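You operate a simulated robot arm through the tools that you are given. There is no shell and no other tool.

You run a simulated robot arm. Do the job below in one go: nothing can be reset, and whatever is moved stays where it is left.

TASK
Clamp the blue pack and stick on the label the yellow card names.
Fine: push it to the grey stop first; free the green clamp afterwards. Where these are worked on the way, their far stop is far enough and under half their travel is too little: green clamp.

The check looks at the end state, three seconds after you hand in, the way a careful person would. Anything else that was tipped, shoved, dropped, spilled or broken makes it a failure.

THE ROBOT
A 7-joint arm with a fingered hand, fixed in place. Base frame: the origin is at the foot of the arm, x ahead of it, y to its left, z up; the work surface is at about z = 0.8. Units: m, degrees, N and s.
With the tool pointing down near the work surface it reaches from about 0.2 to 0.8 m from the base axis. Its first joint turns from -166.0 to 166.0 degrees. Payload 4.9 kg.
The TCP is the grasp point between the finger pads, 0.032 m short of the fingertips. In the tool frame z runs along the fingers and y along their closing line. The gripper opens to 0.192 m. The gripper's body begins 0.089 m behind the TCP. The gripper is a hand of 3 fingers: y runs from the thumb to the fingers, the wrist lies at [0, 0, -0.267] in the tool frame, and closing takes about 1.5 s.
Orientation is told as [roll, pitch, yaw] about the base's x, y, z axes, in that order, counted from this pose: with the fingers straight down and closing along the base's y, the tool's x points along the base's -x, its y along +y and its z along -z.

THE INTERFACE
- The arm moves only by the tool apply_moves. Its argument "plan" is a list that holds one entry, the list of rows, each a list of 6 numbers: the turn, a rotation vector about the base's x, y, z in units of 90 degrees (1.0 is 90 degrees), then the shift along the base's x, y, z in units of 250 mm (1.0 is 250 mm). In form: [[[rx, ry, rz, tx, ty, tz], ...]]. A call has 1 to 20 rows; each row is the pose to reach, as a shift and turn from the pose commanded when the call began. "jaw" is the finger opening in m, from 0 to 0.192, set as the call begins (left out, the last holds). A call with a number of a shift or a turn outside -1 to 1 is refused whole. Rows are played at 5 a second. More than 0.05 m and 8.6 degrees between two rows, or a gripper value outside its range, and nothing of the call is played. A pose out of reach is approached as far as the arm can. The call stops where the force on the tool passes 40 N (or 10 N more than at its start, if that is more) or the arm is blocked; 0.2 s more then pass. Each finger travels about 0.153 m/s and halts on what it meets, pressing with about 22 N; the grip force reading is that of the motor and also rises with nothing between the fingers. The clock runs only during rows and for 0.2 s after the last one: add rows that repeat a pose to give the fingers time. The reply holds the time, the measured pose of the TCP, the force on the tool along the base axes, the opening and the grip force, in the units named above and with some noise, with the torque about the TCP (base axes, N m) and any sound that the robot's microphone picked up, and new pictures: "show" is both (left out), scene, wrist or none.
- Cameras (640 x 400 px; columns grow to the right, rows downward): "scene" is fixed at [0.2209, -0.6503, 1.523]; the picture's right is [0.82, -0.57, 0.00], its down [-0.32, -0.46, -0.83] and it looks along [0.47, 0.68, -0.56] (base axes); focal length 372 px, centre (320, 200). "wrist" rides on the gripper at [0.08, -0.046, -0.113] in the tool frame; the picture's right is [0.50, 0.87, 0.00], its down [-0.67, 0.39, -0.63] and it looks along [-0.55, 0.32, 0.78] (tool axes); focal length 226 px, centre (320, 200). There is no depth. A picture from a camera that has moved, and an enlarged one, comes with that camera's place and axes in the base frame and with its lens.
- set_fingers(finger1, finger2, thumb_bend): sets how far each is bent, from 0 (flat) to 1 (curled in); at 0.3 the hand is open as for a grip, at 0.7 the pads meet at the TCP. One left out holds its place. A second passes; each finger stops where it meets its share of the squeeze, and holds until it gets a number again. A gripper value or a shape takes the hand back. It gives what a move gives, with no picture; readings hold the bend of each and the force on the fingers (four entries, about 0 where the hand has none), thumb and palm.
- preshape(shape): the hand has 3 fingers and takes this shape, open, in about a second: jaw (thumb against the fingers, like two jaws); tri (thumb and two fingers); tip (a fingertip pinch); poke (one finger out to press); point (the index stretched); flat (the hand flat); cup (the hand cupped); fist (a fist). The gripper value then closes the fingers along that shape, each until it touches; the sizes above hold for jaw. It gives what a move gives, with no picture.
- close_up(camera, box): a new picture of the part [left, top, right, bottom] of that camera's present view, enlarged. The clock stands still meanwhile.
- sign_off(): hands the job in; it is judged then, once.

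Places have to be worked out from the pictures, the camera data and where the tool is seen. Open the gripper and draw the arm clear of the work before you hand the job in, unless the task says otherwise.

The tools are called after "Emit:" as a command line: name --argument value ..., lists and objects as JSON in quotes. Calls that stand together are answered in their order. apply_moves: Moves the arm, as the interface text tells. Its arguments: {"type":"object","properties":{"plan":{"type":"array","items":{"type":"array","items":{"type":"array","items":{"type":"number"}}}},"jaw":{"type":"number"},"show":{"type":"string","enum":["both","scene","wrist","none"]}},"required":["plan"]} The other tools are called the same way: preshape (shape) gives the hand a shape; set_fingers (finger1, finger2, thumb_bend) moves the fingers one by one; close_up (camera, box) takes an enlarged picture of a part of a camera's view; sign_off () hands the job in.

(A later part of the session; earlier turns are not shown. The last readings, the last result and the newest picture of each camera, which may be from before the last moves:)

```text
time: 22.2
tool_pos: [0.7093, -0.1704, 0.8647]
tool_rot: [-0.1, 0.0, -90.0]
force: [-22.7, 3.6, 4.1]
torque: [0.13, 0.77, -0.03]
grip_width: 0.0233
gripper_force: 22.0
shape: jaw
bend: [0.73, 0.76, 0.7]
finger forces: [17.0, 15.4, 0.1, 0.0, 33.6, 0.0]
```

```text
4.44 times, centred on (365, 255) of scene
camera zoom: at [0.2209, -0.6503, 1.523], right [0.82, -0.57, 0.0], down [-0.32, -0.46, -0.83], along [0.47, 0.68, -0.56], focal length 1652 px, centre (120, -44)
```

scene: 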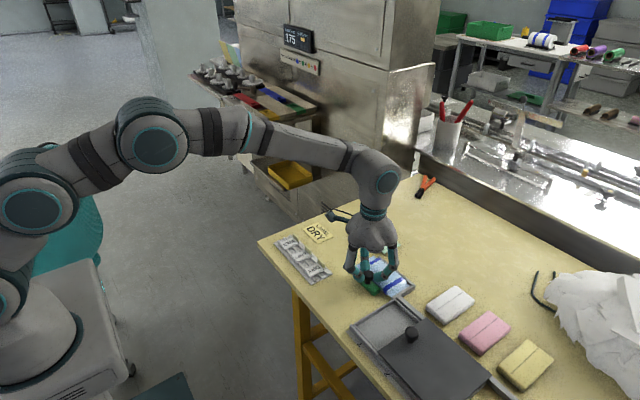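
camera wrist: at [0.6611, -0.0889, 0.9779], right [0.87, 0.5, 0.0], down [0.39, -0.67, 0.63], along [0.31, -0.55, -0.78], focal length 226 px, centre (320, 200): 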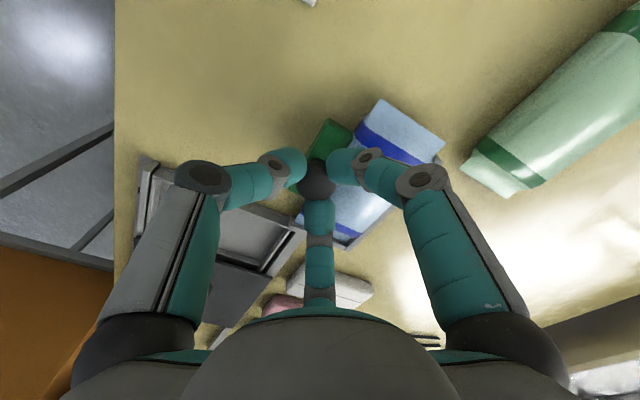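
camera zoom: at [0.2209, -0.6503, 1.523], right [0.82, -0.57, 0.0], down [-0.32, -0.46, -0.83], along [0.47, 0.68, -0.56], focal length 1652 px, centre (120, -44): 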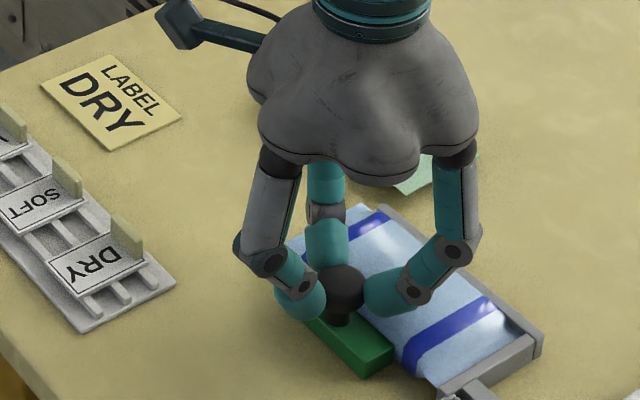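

The x force rose to −22.7 N while the clamp stayed put, so it is at its far stop with the pack held. I'll ease back, open the fingers and rise.

Emit:
apply_moves --plan '[[[0, 0, 0, -0.012, 0, 0], [0, 0, 0, -0.012, 0, 0], [0, 0, 0, -0.012, 0, 0], [0, 0, 0, -0.012, 0, 0.04], [0, 0, 0, -0.012, 0, 0.14], [0, 0, 0, -0.012, 0, 0.28], [0, 0, 0, -0.012, 0, 0.4]]]' --jaw 0.08

Emit:
close_up --camera "scene" --box '[320, 215, 430, 305]'

Emit:
close_up --camera "wrist" --box '[240, 60, 400, 160]'

```text
time: 23.8
tool_pos: [0.708, -0.1708, 0.9668]
tool_rot: [-0.1, -0.1, -90.0]
force: [0.2, 0.1, -0.6]
torque: [0.0, -0.03, 0.01]
grip_width: 0.0796
gripper_force: 0.1
shape: jaw
bend: [0.41, 0.41, 0.7]
finger forces: [0.0, 0.0, 0.1, 0.1, 0.1, 0.1]
camera wrist: at [0.6624, -0.0902, 1.0794], right [0.87, 0.5, 0.0], down [0.39, -0.67, 0.63], along [0.31, -0.55, -0.78], focal length 226 px, centre (320, 200)
```

scene: 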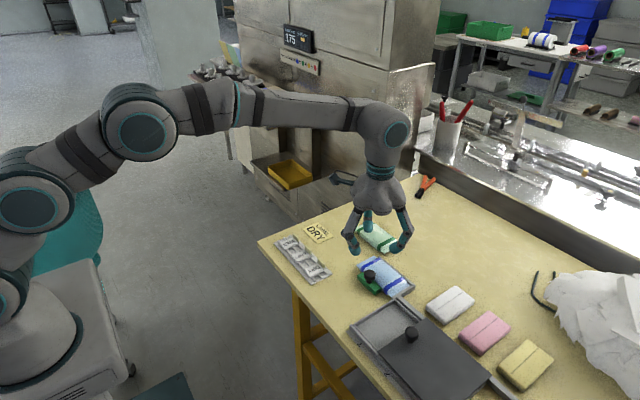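
wrist: 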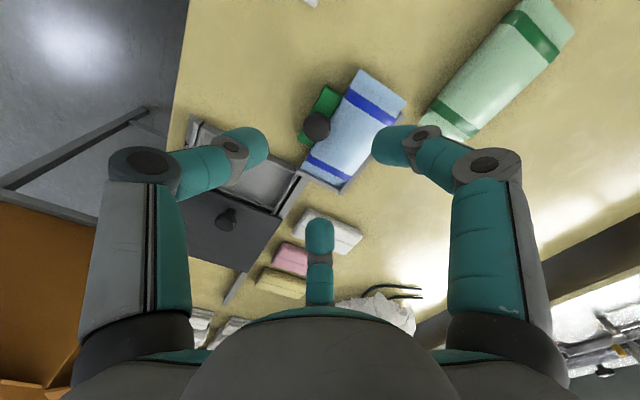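

```text
4.44 times, centred on (375, 260) of scene
camera zoom: at [0.2209, -0.6503, 1.523], right [0.82, -0.57, 0.0], down [-0.32, -0.46, -0.83], along [0.47, 0.68, -0.56], focal length 1652 px, centre (76, -67)
```

zoom: 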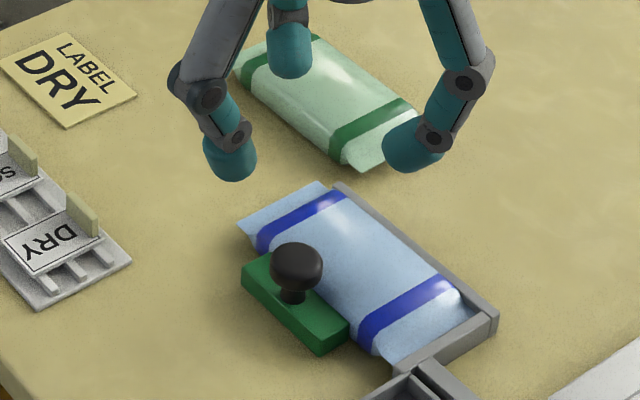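

```text
4.00 times, centred on (320, 110) of wrist
camera zoom: at [0.6624, -0.0902, 1.0794], right [0.87, 0.5, 0.0], down [0.39, -0.67, 0.63], along [0.31, -0.55, -0.78], focal length 904 px, centre (320, 560)
```

zoom: 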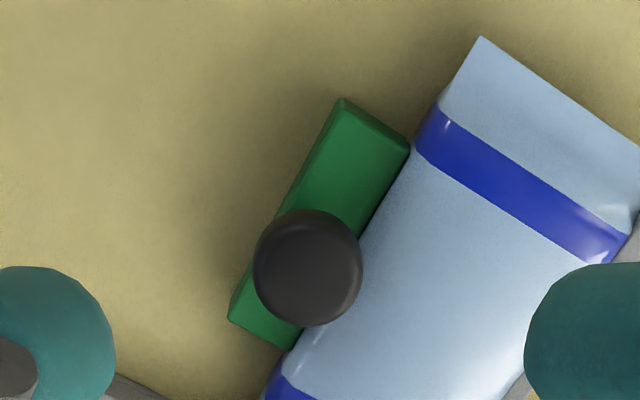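

The clamp now sits against the pack, and both are stable. I'll move high above the DRY label at the rack and take close-ups of its tab.

Emit:
apply_moves --plan '[[[0, 0, 0, -0.06, 0.12, 0], [0, 0, 0, -0.12, 0.24, 0], [0, 0, 0, -0.18, 0.36, 0], [0, 0, 0, -0.24, 0.45, 0], [0, 0, 0, -0.264, 0.48, 0], [0, 0, 0, -0.264, 0.48, 0]]]'

Emit:
close_up --camera "wrist" --box '[240, 60, 400, 160]'

Emit:
close_up --camera "scene" --box '[270, 230, 350, 290]'

```text
time: 25.2
tool_pos: [0.6412, -0.0496, 0.9642]
tool_rot: [0.0, -0.1, -90.0]
force: [-0.1, 0.7, 0.5]
torque: [0.02, -0.02, -0.01]
grip_width: 0.0798
gripper_force: 0.0
shape: jaw
bend: [0.41, 0.41, 0.7]
finger forces: [0.1, 0.0, 0.0, 0.0, 0.0, 0.0]
camera wrist: at [0.5963, 0.0322, 1.0772], right [0.87, 0.5, 0.0], down [0.39, -0.67, 0.63], along [0.32, -0.55, -0.78], focal length 226 px, centre (320, 200)
```

scene: 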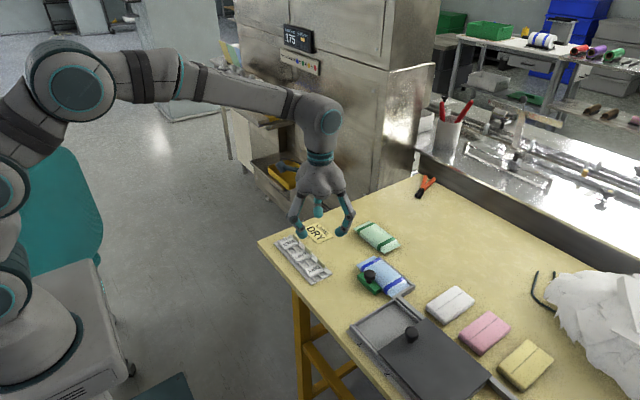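
wrist: 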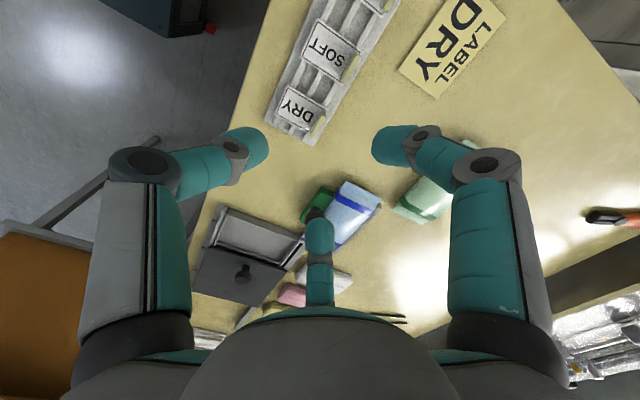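

```text
4.00 times, centred on (320, 110) of wrist
camera zoom: at [0.5963, 0.0322, 1.0772], right [0.87, 0.5, 0.0], down [0.39, -0.67, 0.63], along [0.32, -0.55, -0.78], focal length 904 px, centre (320, 560)
```

zoom: 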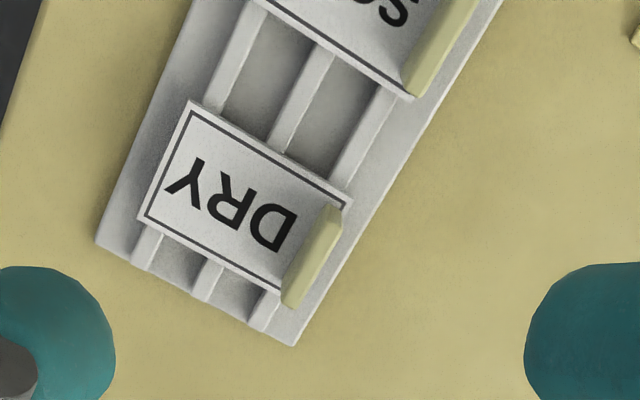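

```text
6.67 times, centred on (310, 260) of scene
camera zoom: at [0.2209, -0.6503, 1.523], right [0.82, -0.57, 0.0], down [-0.32, -0.46, -0.83], along [0.47, 0.68, -0.56], focal length 2478 px, centre (387, -200)
```

zoom: 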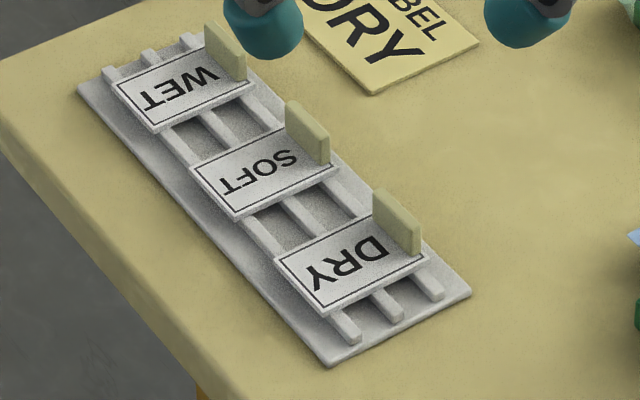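

The label lies at about x 0.594–0.643, y −0.068 to −0.034, z 0.815. Its upright tab is centred near (0.641, −0.052) with its top near z 0.829. I'll narrow the opening and lower in two stages over the tab.

Emit:
apply_moves --plan '[[[0, 0, 0, -0.002, -0.006, -0.12], [0, 0, 0, -0.004, -0.012, -0.24], [0, 0, 0, -0.004, -0.012, -0.34], [0, 0, 0, -0.004, -0.012, -0.39], [0, 0, 0, -0.004, -0.012, -0.39]]]' --jaw 0.06

Emit:
close_up --camera "scene" --box '[270, 220, 350, 290]'

Emit:
close_up --camera "wrist" --box '[220, 80, 420, 240]'

```text
time: 26.4
tool_pos: [0.6396, -0.0554, 0.867]
tool_rot: [0.0, 0.0, -89.9]
force: [0.4, 0.3, -0.7]
torque: [-0.01, -0.01, -0.03]
grip_width: 0.0605
gripper_force: 0.1
shape: jaw
bend: [0.47, 0.47, 0.7]
finger forces: [0.0, 0.0, 0.0, 0.1, 0.0, 0.0]
camera wrist: at [0.5945, 0.0268, 0.9792], right [0.87, 0.5, 0.0], down [0.39, -0.67, 0.63], along [0.32, -0.55, -0.78], focal length 226 px, centre (320, 200)
```

scene: 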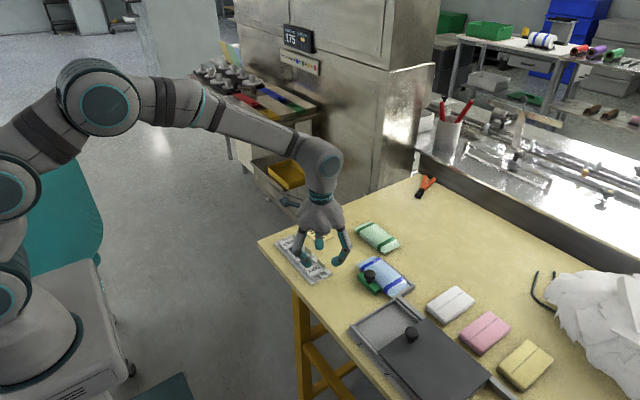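
wrist: 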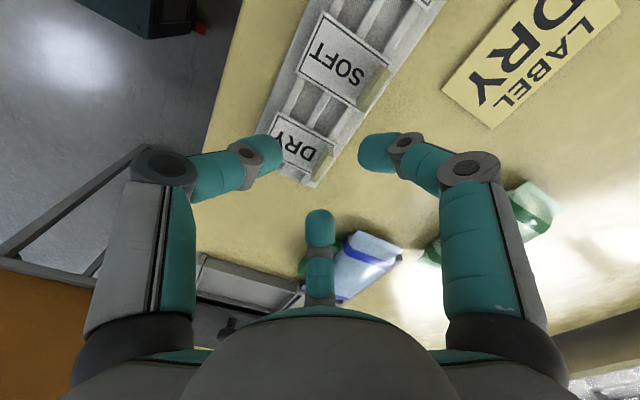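

```text
5.71 times, centred on (310, 255) of scene
camera zoom: at [0.2209, -0.6503, 1.523], right [0.82, -0.57, 0.0], down [-0.32, -0.46, -0.83], along [0.47, 0.68, -0.56], focal length 2124 px, centre (377, -114)
```

zoom: 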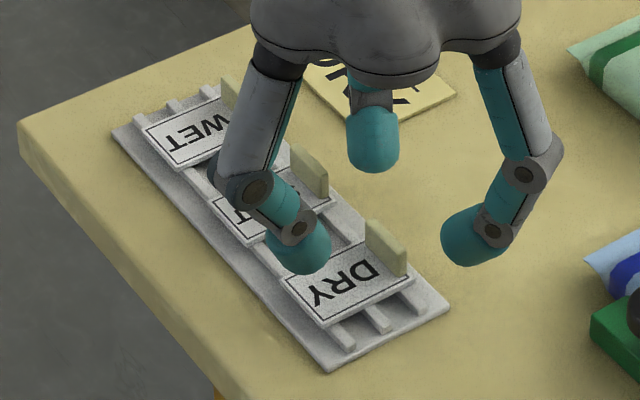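

```text
2.50 times, centred on (320, 160) of wrist
camera zoom: at [0.5945, 0.0268, 0.9792], right [0.87, 0.5, 0.0], down [0.39, -0.67, 0.63], along [0.32, -0.55, -0.78], focal length 565 px, centre (320, 300)
```

zoom: 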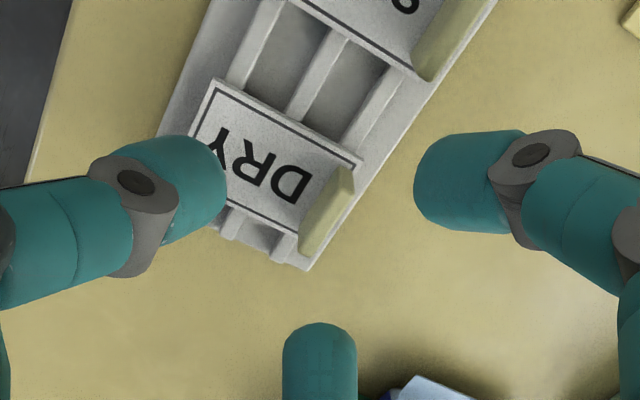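

The tab appears about 5 mm to the +y side of the tool axis. I'll correct that and lower until the fingertips sit just above the label card.

Emit:
apply_moves --plan '[[[0, 0, 0, 0.001, 0.02, 0], [0, 0, 0, 0.001, 0.02, -0.03], [0, 0, 0, 0.001, 0.02, -0.056], [0, 0, 0, 0.001, 0.02, -0.056]]]'

Emit:
close_up --camera "scene" --box '[270, 220, 350, 290]'

Emit:
close_up --camera "wrist" --box '[220, 80, 420, 240]'

```text
time: 27.4
tool_pos: [0.6401, -0.0487, 0.8527]
tool_rot: [0.0, 0.0, -90.0]
force: [0.1, 0.0, -0.4]
torque: [0.02, -0.01, -0.02]
grip_width: 0.0602
gripper_force: 0.0
shape: jaw
bend: [0.47, 0.47, 0.7]
finger forces: [0.0, 0.1, 0.1, 0.0, 0.1, 0.0]
camera wrist: at [0.5951, 0.0325, 0.9659], right [0.87, 0.5, 0.0], down [0.39, -0.67, 0.63], along [0.32, -0.55, -0.78], focal length 226 px, centre (320, 200)
```

scene: 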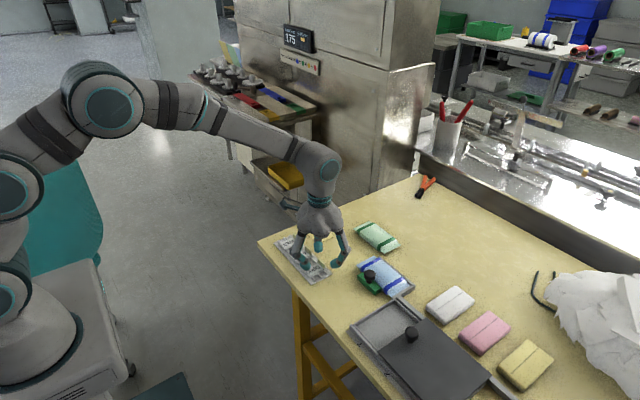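
wrist: 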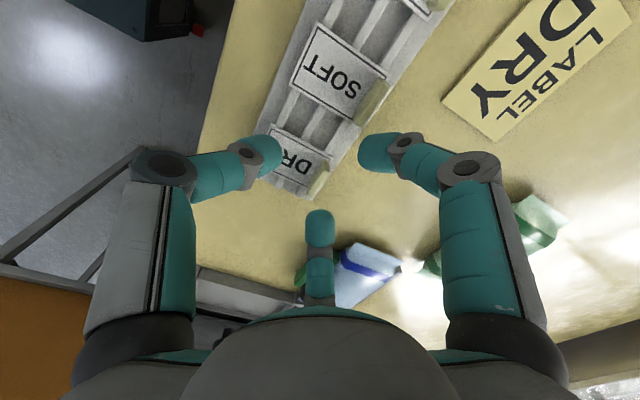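

```text
5.71 times, centred on (310, 255) of scene
camera zoom: at [0.2209, -0.6503, 1.523], right [0.82, -0.57, 0.0], down [-0.32, -0.46, -0.83], along [0.47, 0.68, -0.56], focal length 2124 px, centre (377, -114)
```

zoom: 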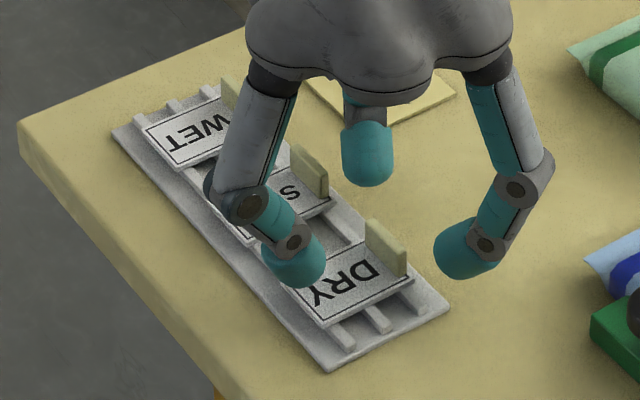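

```text
2.50 times, centred on (320, 160) of wrist
camera zoom: at [0.5951, 0.0325, 0.9659], right [0.87, 0.5, 0.0], down [0.39, -0.67, 0.63], along [0.32, -0.55, -0.78], focal length 565 px, centre (320, 300)
```

zoom: 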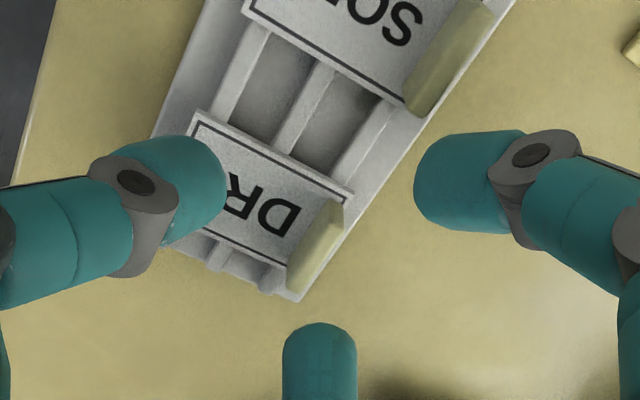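

The tab is right under the tool axis and the tips are about 5 mm above the card. I'll close slowly on the tab.

Emit:
apply_moves --plan '[[[0, 0, 0, 0, 0, 0], [0, 0, 0, 0, 0, 0], [0, 0, 0, 0, 0, 0], [0, 0, 0, 0, 0, 0]]]' --jaw 0.0

Emit:
close_up --camera "scene" --box '[270, 220, 350, 290]'

Emit:
close_up --camera "wrist" --box '[220, 80, 420, 240]'

```text
time: 28.4
tool_pos: [0.6433, -0.0488, 0.8553]
tool_rot: [0.2, -0.1, -90.0]
force: [-0.8, 1.3, 16.4]
torque: [0.03, 0.1, -0.03]
grip_width: 0.0054
gripper_force: 22.2
shape: jaw
bend: [0.72, 0.72, 0.71]
finger forces: [0.1, 0.0, 0.0, 0.0, 32.3, 0.0]
camera wrist: at [0.5957, 0.0326, 0.9679], right [0.87, 0.5, 0.0], down [0.39, -0.67, 0.63], along [0.32, -0.55, -0.77], focal length 226 px, centre (320, 200)
```

scene: 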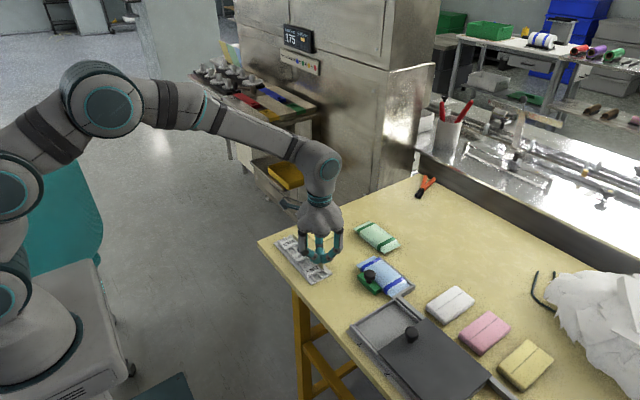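
wrist: 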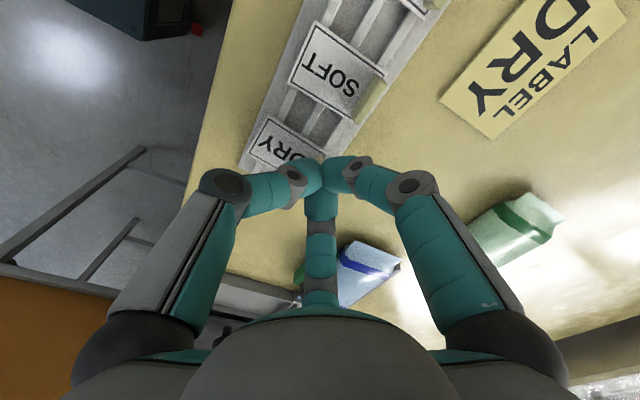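

```text
5.71 times, centred on (310, 255) of scene
camera zoom: at [0.2209, -0.6503, 1.523], right [0.82, -0.57, 0.0], down [-0.32, -0.46, -0.83], along [0.47, 0.68, -0.56], focal length 2124 px, centre (377, -114)
```

zoom: 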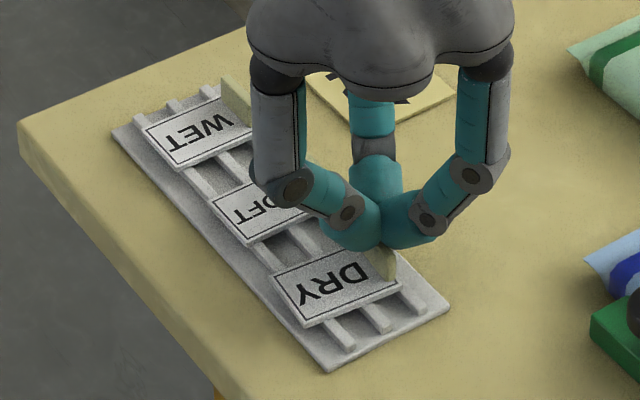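

```text
2.50 times, centred on (320, 160) of wrist
camera zoom: at [0.5957, 0.0326, 0.9679], right [0.87, 0.5, 0.0], down [0.39, -0.67, 0.63], along [0.32, -0.55, -0.77], focal length 565 px, centre (320, 300)
```

zoom: 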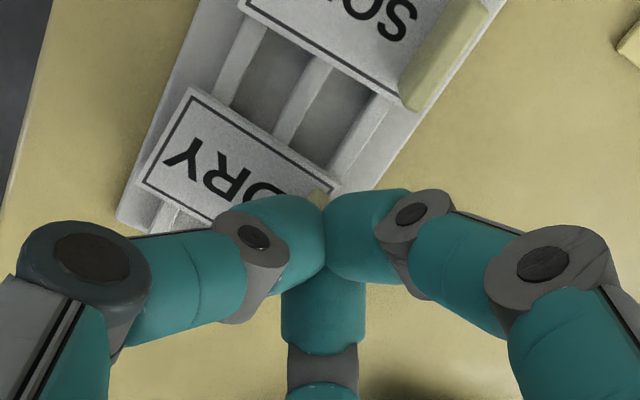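

The tool reads +16 N upward, so the curling thumb tip is pressing on the card and the fingers aren't loaded. I'll raise the hand a few mm to remove that pressure and read the grip again.

Emit:
apply_moves --plan '[[[0, 0, 0, 0, 0, 0.01], [0, 0, 0, 0, 0, 0.018], [0, 0, 0, 0, 0, 0.018]]]' --show "none"

Emit:
close_up --camera "scene" --box '[285, 235, 345, 285]'

Emit:
close_up --camera "wrist" --box '[220, 80, 420, 240]'

```text
time: 29.2
tool_pos: [0.6404, -0.0482, 0.8573]
tool_rot: [-0.1, 0.0, -90.1]
force: [-0.5, -0.5, -0.6]
torque: [-0.01, 0.03, -0.01]
grip_width: 0.0051
gripper_force: 21.9
shape: jaw
bend: [0.72, 0.72, 0.71]
finger forces: [0.1, 0.0, 0.0, 0.0, 0.0, 0.0]
```

```text
8.00 times, centred on (315, 260) of scene
camera zoom: at [0.2209, -0.6503, 1.523], right [0.82, -0.57, 0.0], down [-0.32, -0.46, -0.83], along [0.47, 0.68, -0.56], focal length 2974 px, centre (360, -280)
```

zoom: 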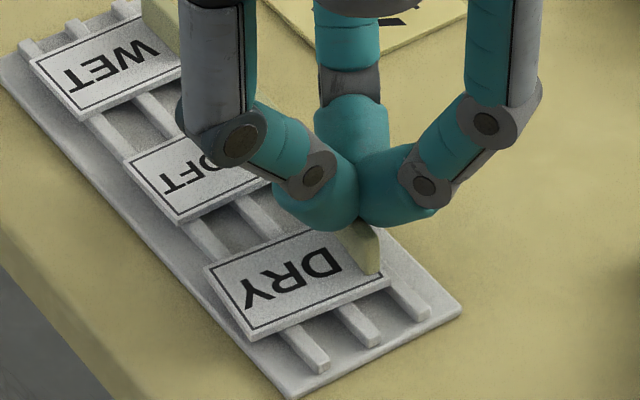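

```text
2.50 times, centred on (320, 160) of wrist
camera zoom: at [0.5946, 0.0328, 0.9703], right [0.87, 0.5, 0.0], down [0.39, -0.67, 0.63], along [0.31, -0.55, -0.78], focal length 565 px, centre (320, 300)
```

zoom: 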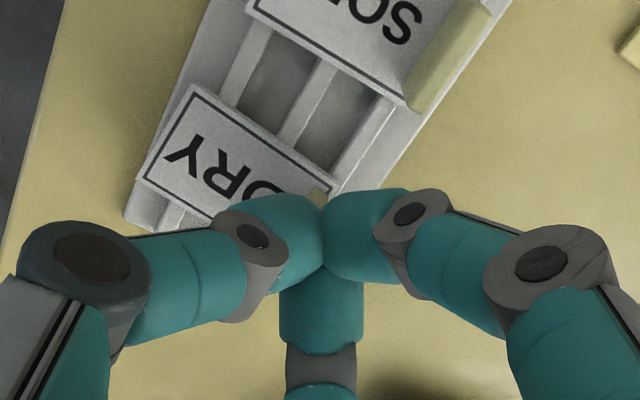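

The tab slid about 8 mm toward −x and the fingers closed above it without gripping; the label still lies flat on the rack. I'll rise clear and look for a shape whose fingertips point more steeply down, for this low tab.

Emit:
apply_moves --plan '[[[0, 0, 0, 0, 0, 0.05], [0, 0, 0, 0, 0, 0.15], [0, 0, 0, 0, 0, 0.3], [0, 0, 0, 0, 0, 0.44]]]' --show "none"

Emit:
preshape --shape "tri"

Emit:
apply_moves --plan '[[[0, 0, 0, 0, 0, 0], [0, 0, 0, 0, 0, 0], [0, 0, 0, 0, 0, 0], [0, 0, 0, 0, 0, 0]]]' --jaw 0.02 --show "wrist"

Emit:
close_up --camera "scene" --box '[265, 160, 355, 290]'

```text
time: 30.2
tool_pos: [0.6384, -0.0475, 0.9691]
tool_rot: [-0.1, 0.0, -90.0]
force: [0.0, 0.2, -0.1]
torque: [0.03, -0.01, -0.01]
grip_width: 0.0048
gripper_force: 22.4
shape: jaw
bend: [0.72, 0.72, 0.71]
finger forces: [0.0, 0.1, 0.0, 0.0, 0.0, 0.1]
```

```text
time: 31.1
tool_pos: [0.6384, -0.0482, 0.9683]
tool_rot: [0.0, 0.0, -90.1]
force: [-0.1, -0.7, -0.5]
torque: [-0.03, 0.02, -0.02]
grip_width: 0.1916
gripper_force: 0.1
shape: tri
bend: [0.3, 0.3, 0.3]
finger forces: [0.0, 0.0, 0.1, 0.1, 0.1, 0.0]
```

```text
time: 32.1
tool_pos: [0.6386, -0.048, 0.9696]
tool_rot: [0.0, 0.0, -89.9]
force: [-0.4, -0.8, 0.5]
torque: [-0.04, -0.01, -0.03]
grip_width: 0.0203
gripper_force: 0.0
shape: tri
bend: [0.74, 0.74, 0.7]
finger forces: [0.1, 0.0, 0.1, 0.0, 0.1, 0.0]
camera wrist: at [0.5935, 0.0335, 1.0816], right [0.87, 0.5, 0.0], down [0.39, -0.67, 0.63], along [0.32, -0.55, -0.78], focal length 226 px, centre (320, 200)
```

wrist: 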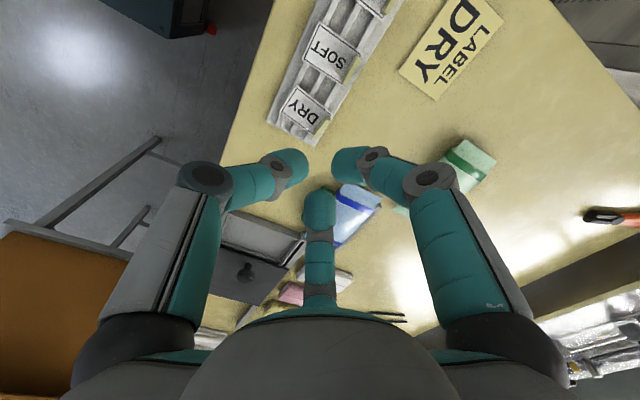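

```text
3.08 times, centred on (310, 225) of scene
camera zoom: at [0.2209, -0.6503, 1.523], right [0.82, -0.57, 0.0], down [-0.32, -0.46, -0.83], along [0.47, 0.68, -0.56], focal length 1144 px, centre (351, 123)
```

zoom: 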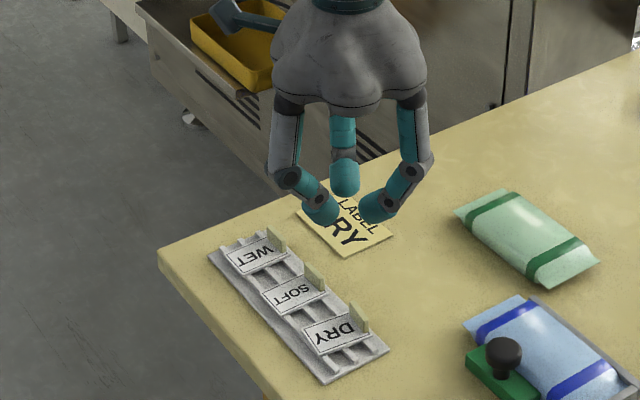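

The tri shape looks much the same, so I'll return to jaw with a narrow opening. The pinch can then be offset so the thumb and both fingers meet the tab together. First I re-locate the moved tab.

Emit:
preshape --shape "jaw"

Emit:
apply_moves --plan '[[[0, 0, 0, 0.01, -0.01, 0], [0, 0, 0, 0.01, -0.01, 0], [0, 0, 0, 0.01, -0.01, 0], [0, 0, 0, 0.01, -0.01, 0]]]' --jaw 0.036 --show "none"

Emit:
close_up --camera "wrist" --box '[256, 70, 384, 170]'

Emit:
close_up --camera "scene" --box '[285, 235, 345, 285]'

Emit:
close_up --camera "scene" --box '[285, 180, 355, 240]'

```text
time: 33.0
tool_pos: [0.6392, -0.0482, 0.969]
tool_rot: [0.1, 0.0, -90.0]
force: [0.2, 0.4, -0.1]
torque: [0.02, 0.0, -0.03]
grip_width: 0.192
gripper_force: 0.2
shape: jaw
bend: [0.3, 0.3, 0.3]
finger forces: [0.0, 0.0, 0.1, 0.0, 0.1, 0.0]
```

```text
time: 34.0
tool_pos: [0.6423, -0.0514, 0.9683]
tool_rot: [0.0, 0.0, -90.1]
force: [-0.3, -0.1, 0.4]
torque: [0.04, -0.01, -0.01]
grip_width: 0.0366
gripper_force: 0.0
shape: jaw
bend: [0.77, 0.77, 0.7]
finger forces: [0.1, 0.0, 0.0, 0.1, 0.0, 0.2]
```

```text
4.00 times, centred on (320, 120) of wrist
camera zoom: at [0.5965, 0.0302, 1.0812], right [0.87, 0.5, 0.0], down [0.39, -0.67, 0.63], along [0.32, -0.55, -0.78], focal length 904 px, centre (320, 520)
```

zoom: 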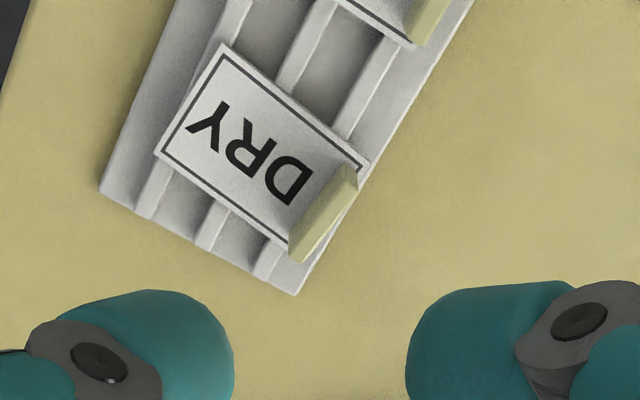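

```text
8.00 times, centred on (315, 260) of scene
camera zoom: at [0.2209, -0.6503, 1.523], right [0.82, -0.57, 0.0], down [-0.32, -0.46, -0.83], along [0.47, 0.68, -0.56], focal length 2974 px, centre (360, -280)
```

zoom: 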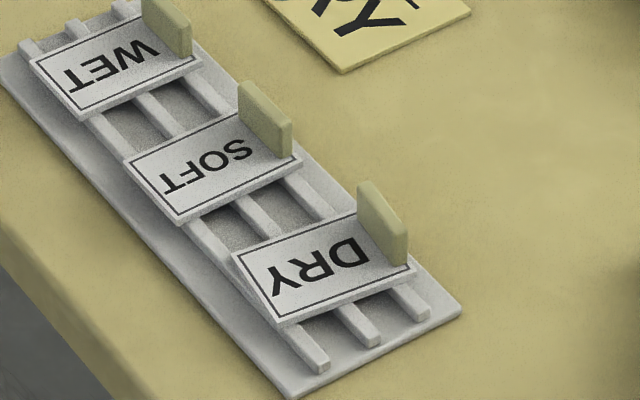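

```text
6.67 times, centred on (320, 210) of scene
camera zoom: at [0.2209, -0.6503, 1.523], right [0.82, -0.57, 0.0], down [-0.32, -0.46, -0.83], along [0.47, 0.68, -0.56], focal length 2478 px, centre (320, 133)
```

zoom: 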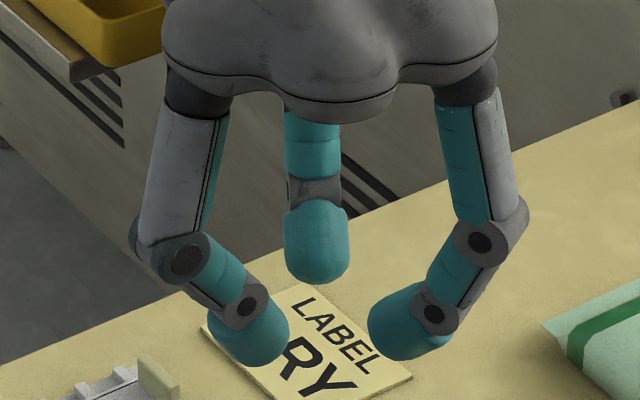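

The label has slid back close to where it was, and the clearer view shows the tab is about 17 mm tall. It is centred near (0.644, −0.051). I'll lower over it with the tool axis about 5 mm to its +x side, then look again.

Emit:
apply_moves --plan '[[[0, 0, 0, 0.01, 0, -0.1], [0, 0, 0, 0.02, 0, -0.2], [0, 0, 0, 0.028, 0, -0.3], [0, 0, 0, 0.028, 0, -0.38], [0, 0, 0, 0.028, 0, -0.43], [0, 0, 0, 0.028, 0, -0.43]]]' --show "none"

Emit:
close_up --camera "wrist" --box '[220, 80, 420, 240]'

Emit:
close_up --camera "scene" --box '[285, 225, 345, 280]'

```text
time: 35.4
tool_pos: [0.6512, -0.0497, 0.8612]
tool_rot: [0.1, -0.1, -90.0]
force: [0.3, -0.1, 0.4]
torque: [0.0, 0.0, 0.03]
grip_width: 0.0364
gripper_force: 0.1
shape: jaw
bend: [0.77, 0.77, 0.7]
finger forces: [0.0, 0.0, 0.0, 0.1, 0.1, 0.0]
```

```text
2.50 times, centred on (320, 160) of wrist
camera zoom: at [0.6055, 0.0304, 0.9735], right [0.87, 0.5, 0.0], down [0.39, -0.67, 0.63], along [0.32, -0.55, -0.78], focal length 565 px, centre (320, 300)
```

zoom: 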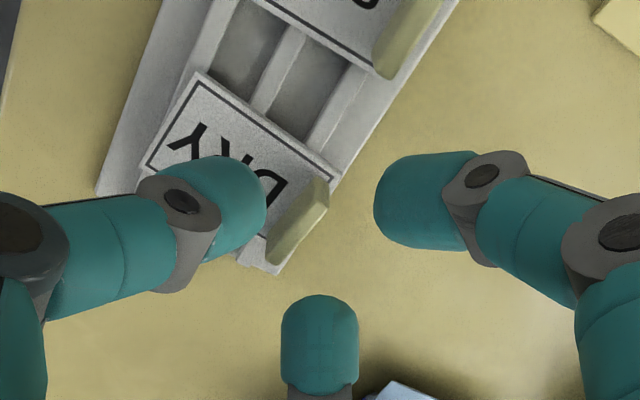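

```text
7.27 times, centred on (315, 252) of scene
camera zoom: at [0.2209, -0.6503, 1.523], right [0.82, -0.57, 0.0], down [-0.32, -0.46, -0.83], along [0.47, 0.68, -0.56], focal length 2704 px, centre (356, -182)
```

zoom: 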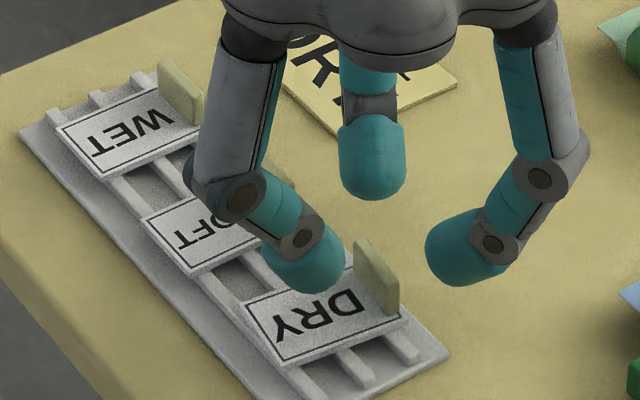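

The tab sits about 6 mm to the −x side of the tool axis, as intended. I'll lower in small steps and watch for first contact with the card.

Emit:
apply_moves --plan '[[[0, 0, 0, 0, 0, -0.012], [0, 0, 0, 0, 0, -0.024], [0, 0, 0, 0, 0, -0.036], [0, 0, 0, 0, 0, -0.036]]]' --show "none"

Emit:
apply_moves --plan '[[[0, 0, 0, 0, 0, -0.004], [0, 0, 0, 0, 0, -0.008], [0, 0, 0, 0, 0, -0.012], [0, 0, 0, 0, 0, -0.012]]]' --show "none"

Emit:
close_up --camera "wrist" --box '[220, 80, 420, 240]'

Emit:
close_up --camera "scene" --box '[285, 225, 345, 280]'

```text
time: 36.4
tool_pos: [0.6498, -0.0499, 0.8513]
tool_rot: [0.1, 0.0, -90.0]
force: [0.1, -0.1, -0.9]
torque: [0.0, 0.01, 0.01]
grip_width: 0.0365
gripper_force: 0.0
shape: jaw
bend: [0.77, 0.77, 0.7]
finger forces: [0.0, 0.0, 0.1, 0.1, 0.1, 0.0]
```

```text
time: 37.4
tool_pos: [0.6506, -0.0489, 0.8485]
tool_rot: [0.0, 0.0, -90.0]
force: [-0.2, 0.9, 0.9]
torque: [0.0, 0.03, -0.01]
grip_width: 0.0362
gripper_force: 0.0
shape: jaw
bend: [0.77, 0.77, 0.7]
finger forces: [0.0, 0.0, 0.0, 0.1, 0.1, 0.1]
```

```text
2.50 times, centred on (320, 160) of wrist
camera zoom: at [0.6046, 0.0317, 0.9613], right [0.87, 0.5, 0.0], down [0.39, -0.67, 0.63], along [0.32, -0.55, -0.78], focal length 565 px, centre (320, 300)
```

zoom: 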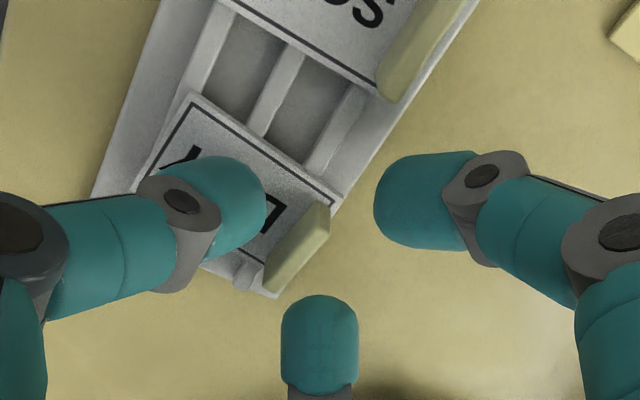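

```text
7.27 times, centred on (315, 252) of scene
camera zoom: at [0.2209, -0.6503, 1.523], right [0.82, -0.57, 0.0], down [-0.32, -0.46, -0.83], along [0.47, 0.68, -0.56], focal length 2704 px, centre (356, -182)
```

zoom: 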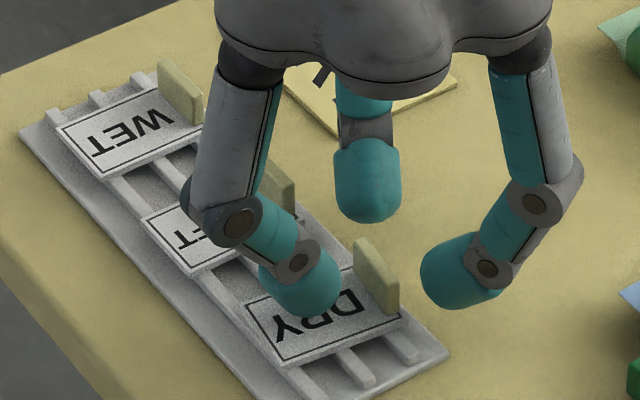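

There is still no contact, and geometry puts the thumb tip's underside about 6 mm above the card. I'll keep lowering in 1 mm steps.

Emit:
apply_moves --plan '[[[0, 0, 0, 0, 0, -0.004], [0, 0, 0, 0, 0, -0.008], [0, 0, 0, 0, 0, -0.012], [0, 0, 0, 0, 0, -0.012]]]' --show "none"

Emit:
apply_moves --plan '[[[0, 0, 0, 0, 0, -0.004], [0, 0, 0, 0, 0, -0.008], [0, 0, 0, 0, 0, -0.008]]]' --show "none"

Emit:
close_up --camera "scene" --box '[285, 225, 345, 280]'

```text
time: 38.4
tool_pos: [0.6503, -0.0507, 0.8447]
tool_rot: [-0.1, 0.0, -90.0]
force: [-1.5, 1.5, 4.2]
torque: [0.05, 0.17, 0.02]
grip_width: 0.0365
gripper_force: 0.0
shape: jaw
bend: [0.77, 0.77, 0.7]
finger forces: [0.0, 0.0, 0.1, 0.0, 3.8, 0.0]
```

```text
time: 39.2
tool_pos: [0.6522, -0.0498, 0.8453]
tool_rot: [0.1, 0.1, -89.9]
force: [-5.4, -1.5, 17.5]
torque: [-0.04, 0.68, 0.06]
grip_width: 0.0377
gripper_force: 0.1
shape: jaw
bend: [0.77, 0.77, 0.7]
finger forces: [0.0, 0.0, 0.0, 0.0, 17.3, 0.0]
```

```text
7.27 times, centred on (315, 252) of scene
camera zoom: at [0.2209, -0.6503, 1.523], right [0.82, -0.57, 0.0], down [-0.32, -0.46, -0.83], along [0.47, 0.68, -0.56], focal length 2704 px, centre (356, -182)
```

zoom: 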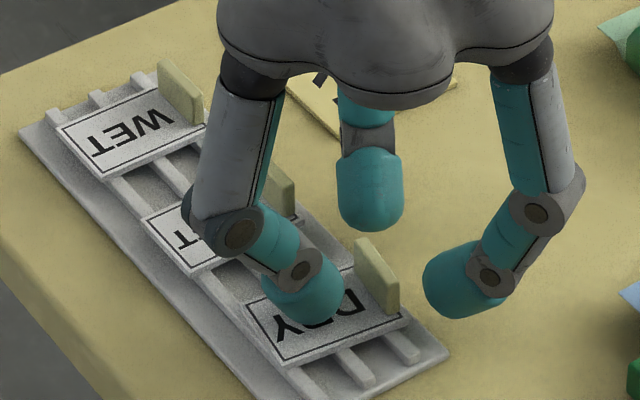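

The thumb touched the card at about z 0.845, as the force reading shows. I'll rise 2.5 mm so it barely clears, then close on the tab.

Emit:
apply_moves --plan '[[[0, 0, 0, 0, 0, 0.006], [0, 0, 0, 0, 0, 0.01], [0, 0, 0, 0, 0, 0.01]]]' --show "none"

Emit:
apply_moves --plan '[[[0, 0, 0, 0, 0, 0], [0, 0, 0, 0, 0, 0], [0, 0, 0, 0, 0, 0], [0, 0, 0, 0, 0, 0]]]' --jaw 0.0 --show "none"

Emit:
close_up --camera "wrist" --box '[220, 80, 420, 240]'

Emit:
close_up --camera "scene" --box '[285, 225, 345, 280]'

```text
time: 40.0
tool_pos: [0.6503, -0.0502, 0.8461]
tool_rot: [-0.2, 0.0, -89.9]
force: [-0.8, 1.0, 0.2]
torque: [-0.01, -0.01, 0.02]
grip_width: 0.0364
gripper_force: 0.0
shape: jaw
bend: [0.77, 0.77, 0.7]
finger forces: [0.0, 0.0, 0.1, 0.1, 0.3, 0.1]
```

```text
time: 41.0
tool_pos: [0.6511, -0.0491, 0.8468]
tool_rot: [0.1, 0.1, -90.0]
force: [-1.7, -0.1, 0.4]
torque: [-0.02, -0.04, -0.04]
grip_width: 0.0075
gripper_force: 21.9
shape: jaw
bend: [0.7, 0.7, 0.68]
finger forces: [0.1, 0.0, 0.0, 0.0, 15.7, 0.1]
```

```text
2.50 times, centred on (320, 160) of wrist
camera zoom: at [0.6054, 0.0308, 0.9589], right [0.87, 0.5, 0.0], down [0.39, -0.67, 0.63], along [0.32, -0.55, -0.78], focal length 565 px, centre (320, 300)
```

zoom: 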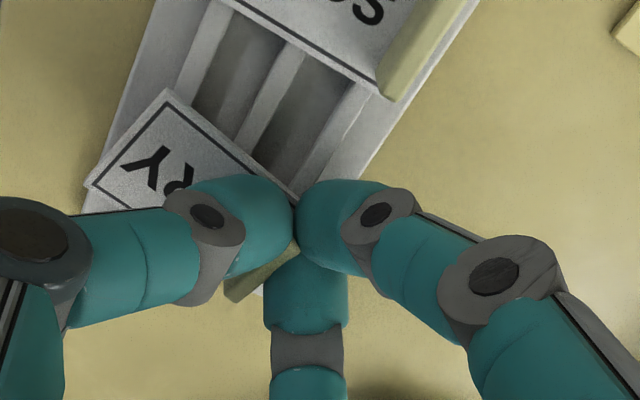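

```text
7.27 times, centred on (315, 252) of scene
camera zoom: at [0.2209, -0.6503, 1.523], right [0.82, -0.57, 0.0], down [-0.32, -0.46, -0.83], along [0.47, 0.68, -0.56], focal length 2704 px, centre (356, -182)
```

zoom: 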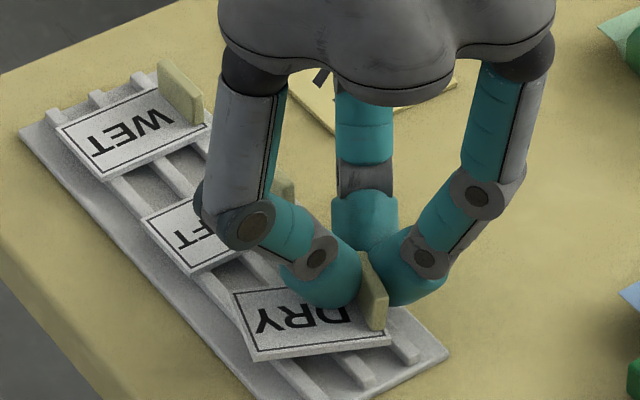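

The tab is now pinched between the thumb and the −y finger, with the label turned somewhat. I'll lift slowly by about 15 mm to see whether it is held.

Emit:
apply_moves --plan '[[[0, 0, 0, 0, 0, 0.01], [0, 0, 0, 0, 0, 0.02], [0, 0, 0, 0, 0, 0.04], [0, 0, 0, 0, 0, 0.06]]]' --show "none"

Emit:
close_up --camera "wrist" --box '[220, 80, 420, 240]'

Emit:
close_up --camera "scene" --box '[285, 225, 345, 280]'

```text
time: 42.0
tool_pos: [0.6505, -0.0504, 0.8608]
tool_rot: [-0.1, 0.0, -90.0]
force: [-0.9, 0.6, -0.3]
torque: [-0.02, 0.0, -0.01]
grip_width: 0.0075
gripper_force: 22.6
shape: jaw
bend: [0.7, 0.7, 0.68]
finger forces: [0.1, 0.0, 0.0, 0.1, 15.6, 0.1]
```

```text
2.50 times, centred on (320, 160) of wrist
camera zoom: at [0.6056, 0.0305, 0.9743], right [0.87, 0.5, 0.0], down [0.39, -0.67, 0.63], along [0.32, -0.55, -0.78], focal length 565 px, centre (320, 300)
```

zoom: 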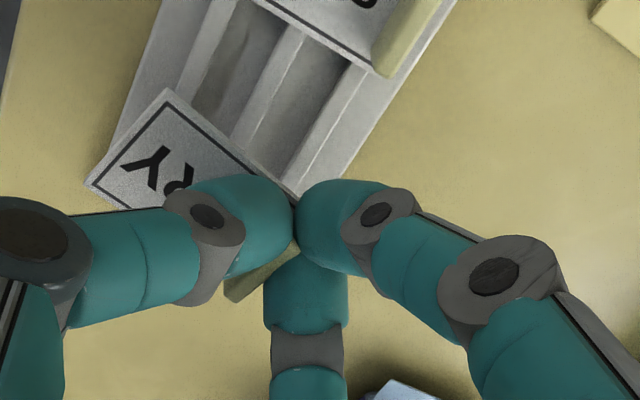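

```text
7.27 times, centred on (315, 252) of scene
camera zoom: at [0.2209, -0.6503, 1.523], right [0.82, -0.57, 0.0], down [-0.32, -0.46, -0.83], along [0.47, 0.68, -0.56], focal length 2704 px, centre (356, -182)
```

zoom: 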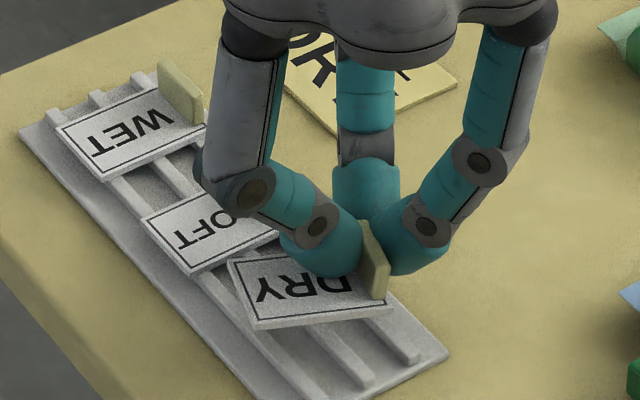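

The label came up with the hand, so it is held, turned about −17° from its rack orientation. I'll lift and carry it toward the pack, turning the hand so the label lies along the pack with its tab toward +y.

Emit:
apply_moves --plan '[[[0, 0, 0, 0, 0, 0.1], [0, 0, 0, 0, 0, 0.22], [0, 0, 0, 0, 0, 0.32], [0, 0, 0.06, 0.03, -0.03, 0.34], [0, 0, 0.13, 0.07, -0.07, 0.34], [0, 0, 0.2, 0.11, -0.11, 0.34], [0, 0, 0.28, 0.15, -0.15, 0.34], [0, 0, 0.36, 0.19, -0.19, 0.34], [0, 0, 0.44, 0.23, -0.23, 0.34], [0, 0, 0.52, 0.27, -0.27, 0.34], [0, 0, 0.6, 0.31, -0.31, 0.34], [0, 0, 0.68, 0.34, -0.34, 0.34], [0, 0, 0.76, 0.37, -0.37, 0.34], [0, 0, 0.84, 0.39, -0.384, 0.34], [0, 0, 0.92, 0.39, -0.384, 0.34], [0, 0, 0.98, 0.39, -0.384, 0.34], [0, 0, 0.98, 0.39, -0.384, 0.34]]]'

Emit:
close_up --camera "scene" --box '[330, 190, 430, 290]'

```text
time: 45.6
tool_pos: [0.7491, -0.1455, 0.9464]
tool_rot: [0.0, 0.0, -1.7]
force: [-0.2, -0.7, 0.3]
torque: [0.01, 0.03, -0.03]
grip_width: 0.0073
gripper_force: 22.2
shape: jaw
bend: [0.7, 0.7, 0.68]
finger forces: [0.0, 0.1, 0.0, 0.0, 15.8, 0.0]
camera wrist: at [0.668, -0.1877, 1.0601], right [-0.47, 0.88, 0.0], down [0.68, 0.37, 0.63], along [0.56, 0.3, -0.78], focal length 226 px, centre (320, 200)
```

scene: 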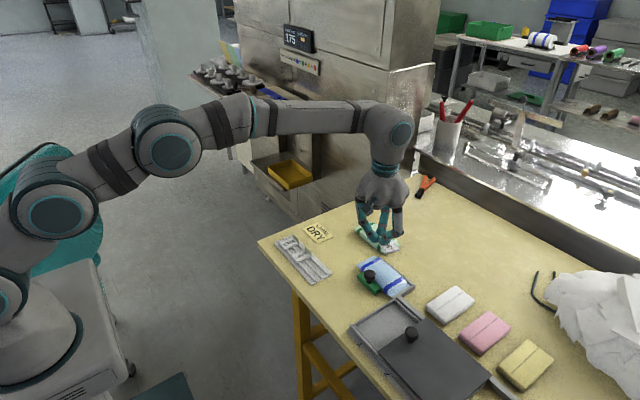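
wrist: 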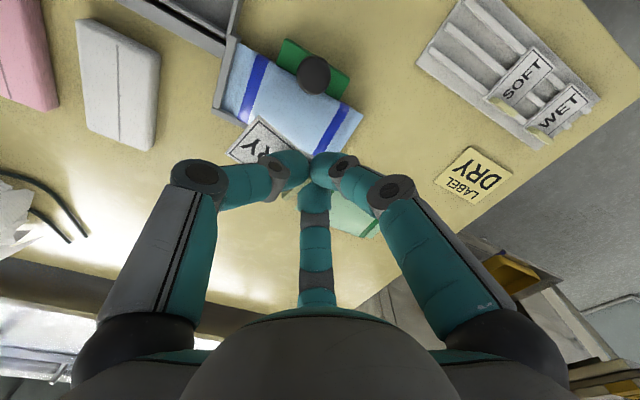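

```text
4.00 times, centred on (380, 240) of scene
camera zoom: at [0.2209, -0.6503, 1.523], right [0.82, -0.57, 0.0], down [-0.32, -0.46, -0.83], along [0.47, 0.68, -0.56], focal length 1487 px, centre (80, 40)
```

zoom: 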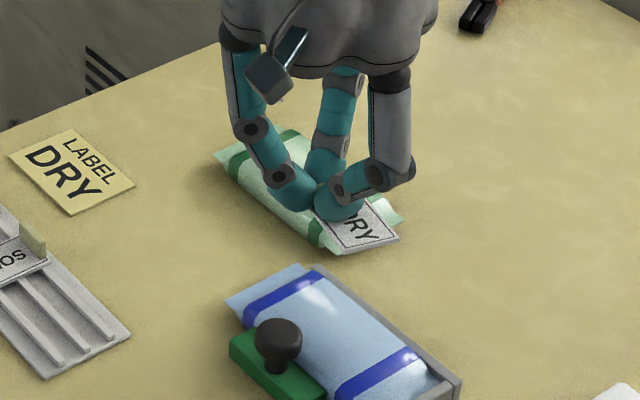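

The label is still held and hangs level, with about 16° still to turn. I'll enlarge the wrist view to measure its offset from the tool before the last turn.

Emit:
close_up --camera "wrist" --box '[200, 20, 400, 180]'

Emit:
apply_moves --plan '[[[0, 0, 0.08, 0, 0, 0], [0, 0, 0.16, 0, 0, 0], [0, 0, 0.185, 0, 0, 0], [0, 0, 0.185, 0, 0, 0]]]' --show "none"

Emit:
close_up --camera "wrist" --box '[200, 20, 400, 180]'

Emit:
close_up --camera "scene" --box '[330, 200, 430, 290]'

```text
2.50 times, centred on (300, 100) of wrist
camera zoom: at [0.668, -0.1877, 1.0601], right [-0.47, 0.88, 0.0], down [0.68, 0.37, 0.63], along [0.56, 0.3, -0.78], focal length 565 px, centre (370, 450)
```

zoom: 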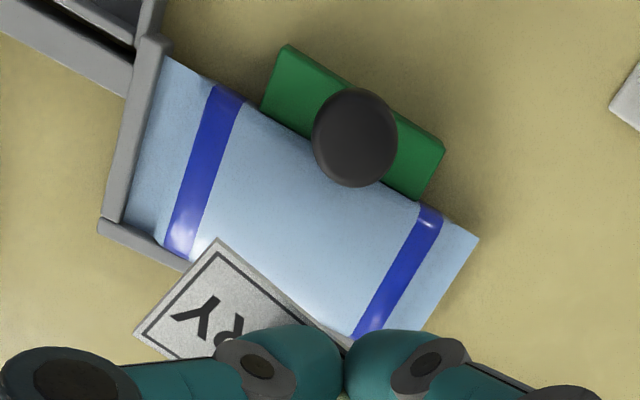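

```text
time: 46.6
tool_pos: [0.7485, -0.1456, 0.9461]
tool_rot: [0.0, 0.0, 14.9]
force: [0.0, 0.0, -0.4]
torque: [-0.02, -0.03, 0.02]
grip_width: 0.0073
gripper_force: 21.9
shape: jaw
bend: [0.7, 0.7, 0.68]
finger forces: [0.0, 0.0, 0.1, 0.0, 15.8, 0.0]
```

```text
2.50 times, centred on (300, 100) of wrist
camera zoom: at [0.6838, -0.2092, 1.0591], right [-0.71, 0.71, 0.0], down [0.55, 0.55, 0.63], along [0.45, 0.45, -0.78], focal length 565 px, centre (370, 450)
```

zoom: 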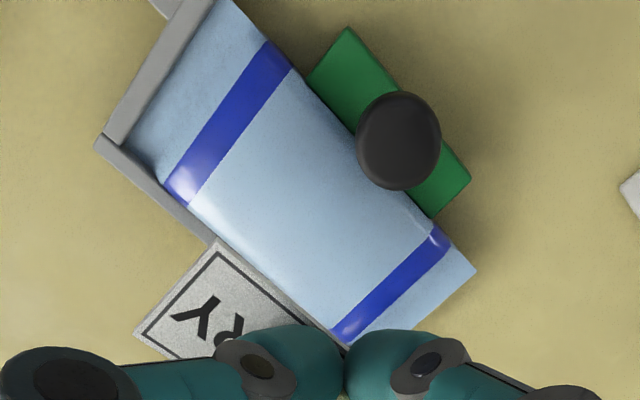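

```text
4.44 times, centred on (380, 245) of scene
camera zoom: at [0.2209, -0.6503, 1.523], right [0.82, -0.57, 0.0], down [-0.32, -0.46, -0.83], along [0.47, 0.68, -0.56], focal length 1652 px, centre (53, 0)
```

zoom: 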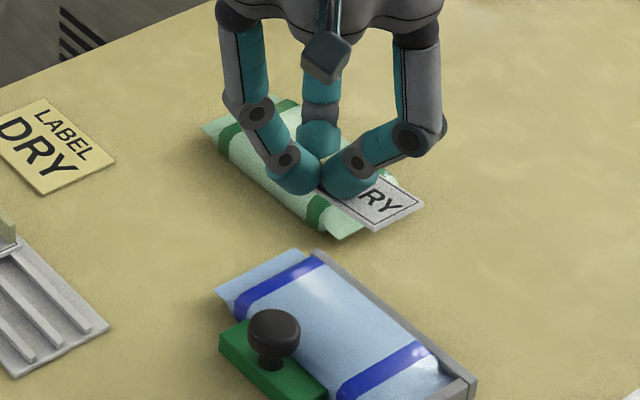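

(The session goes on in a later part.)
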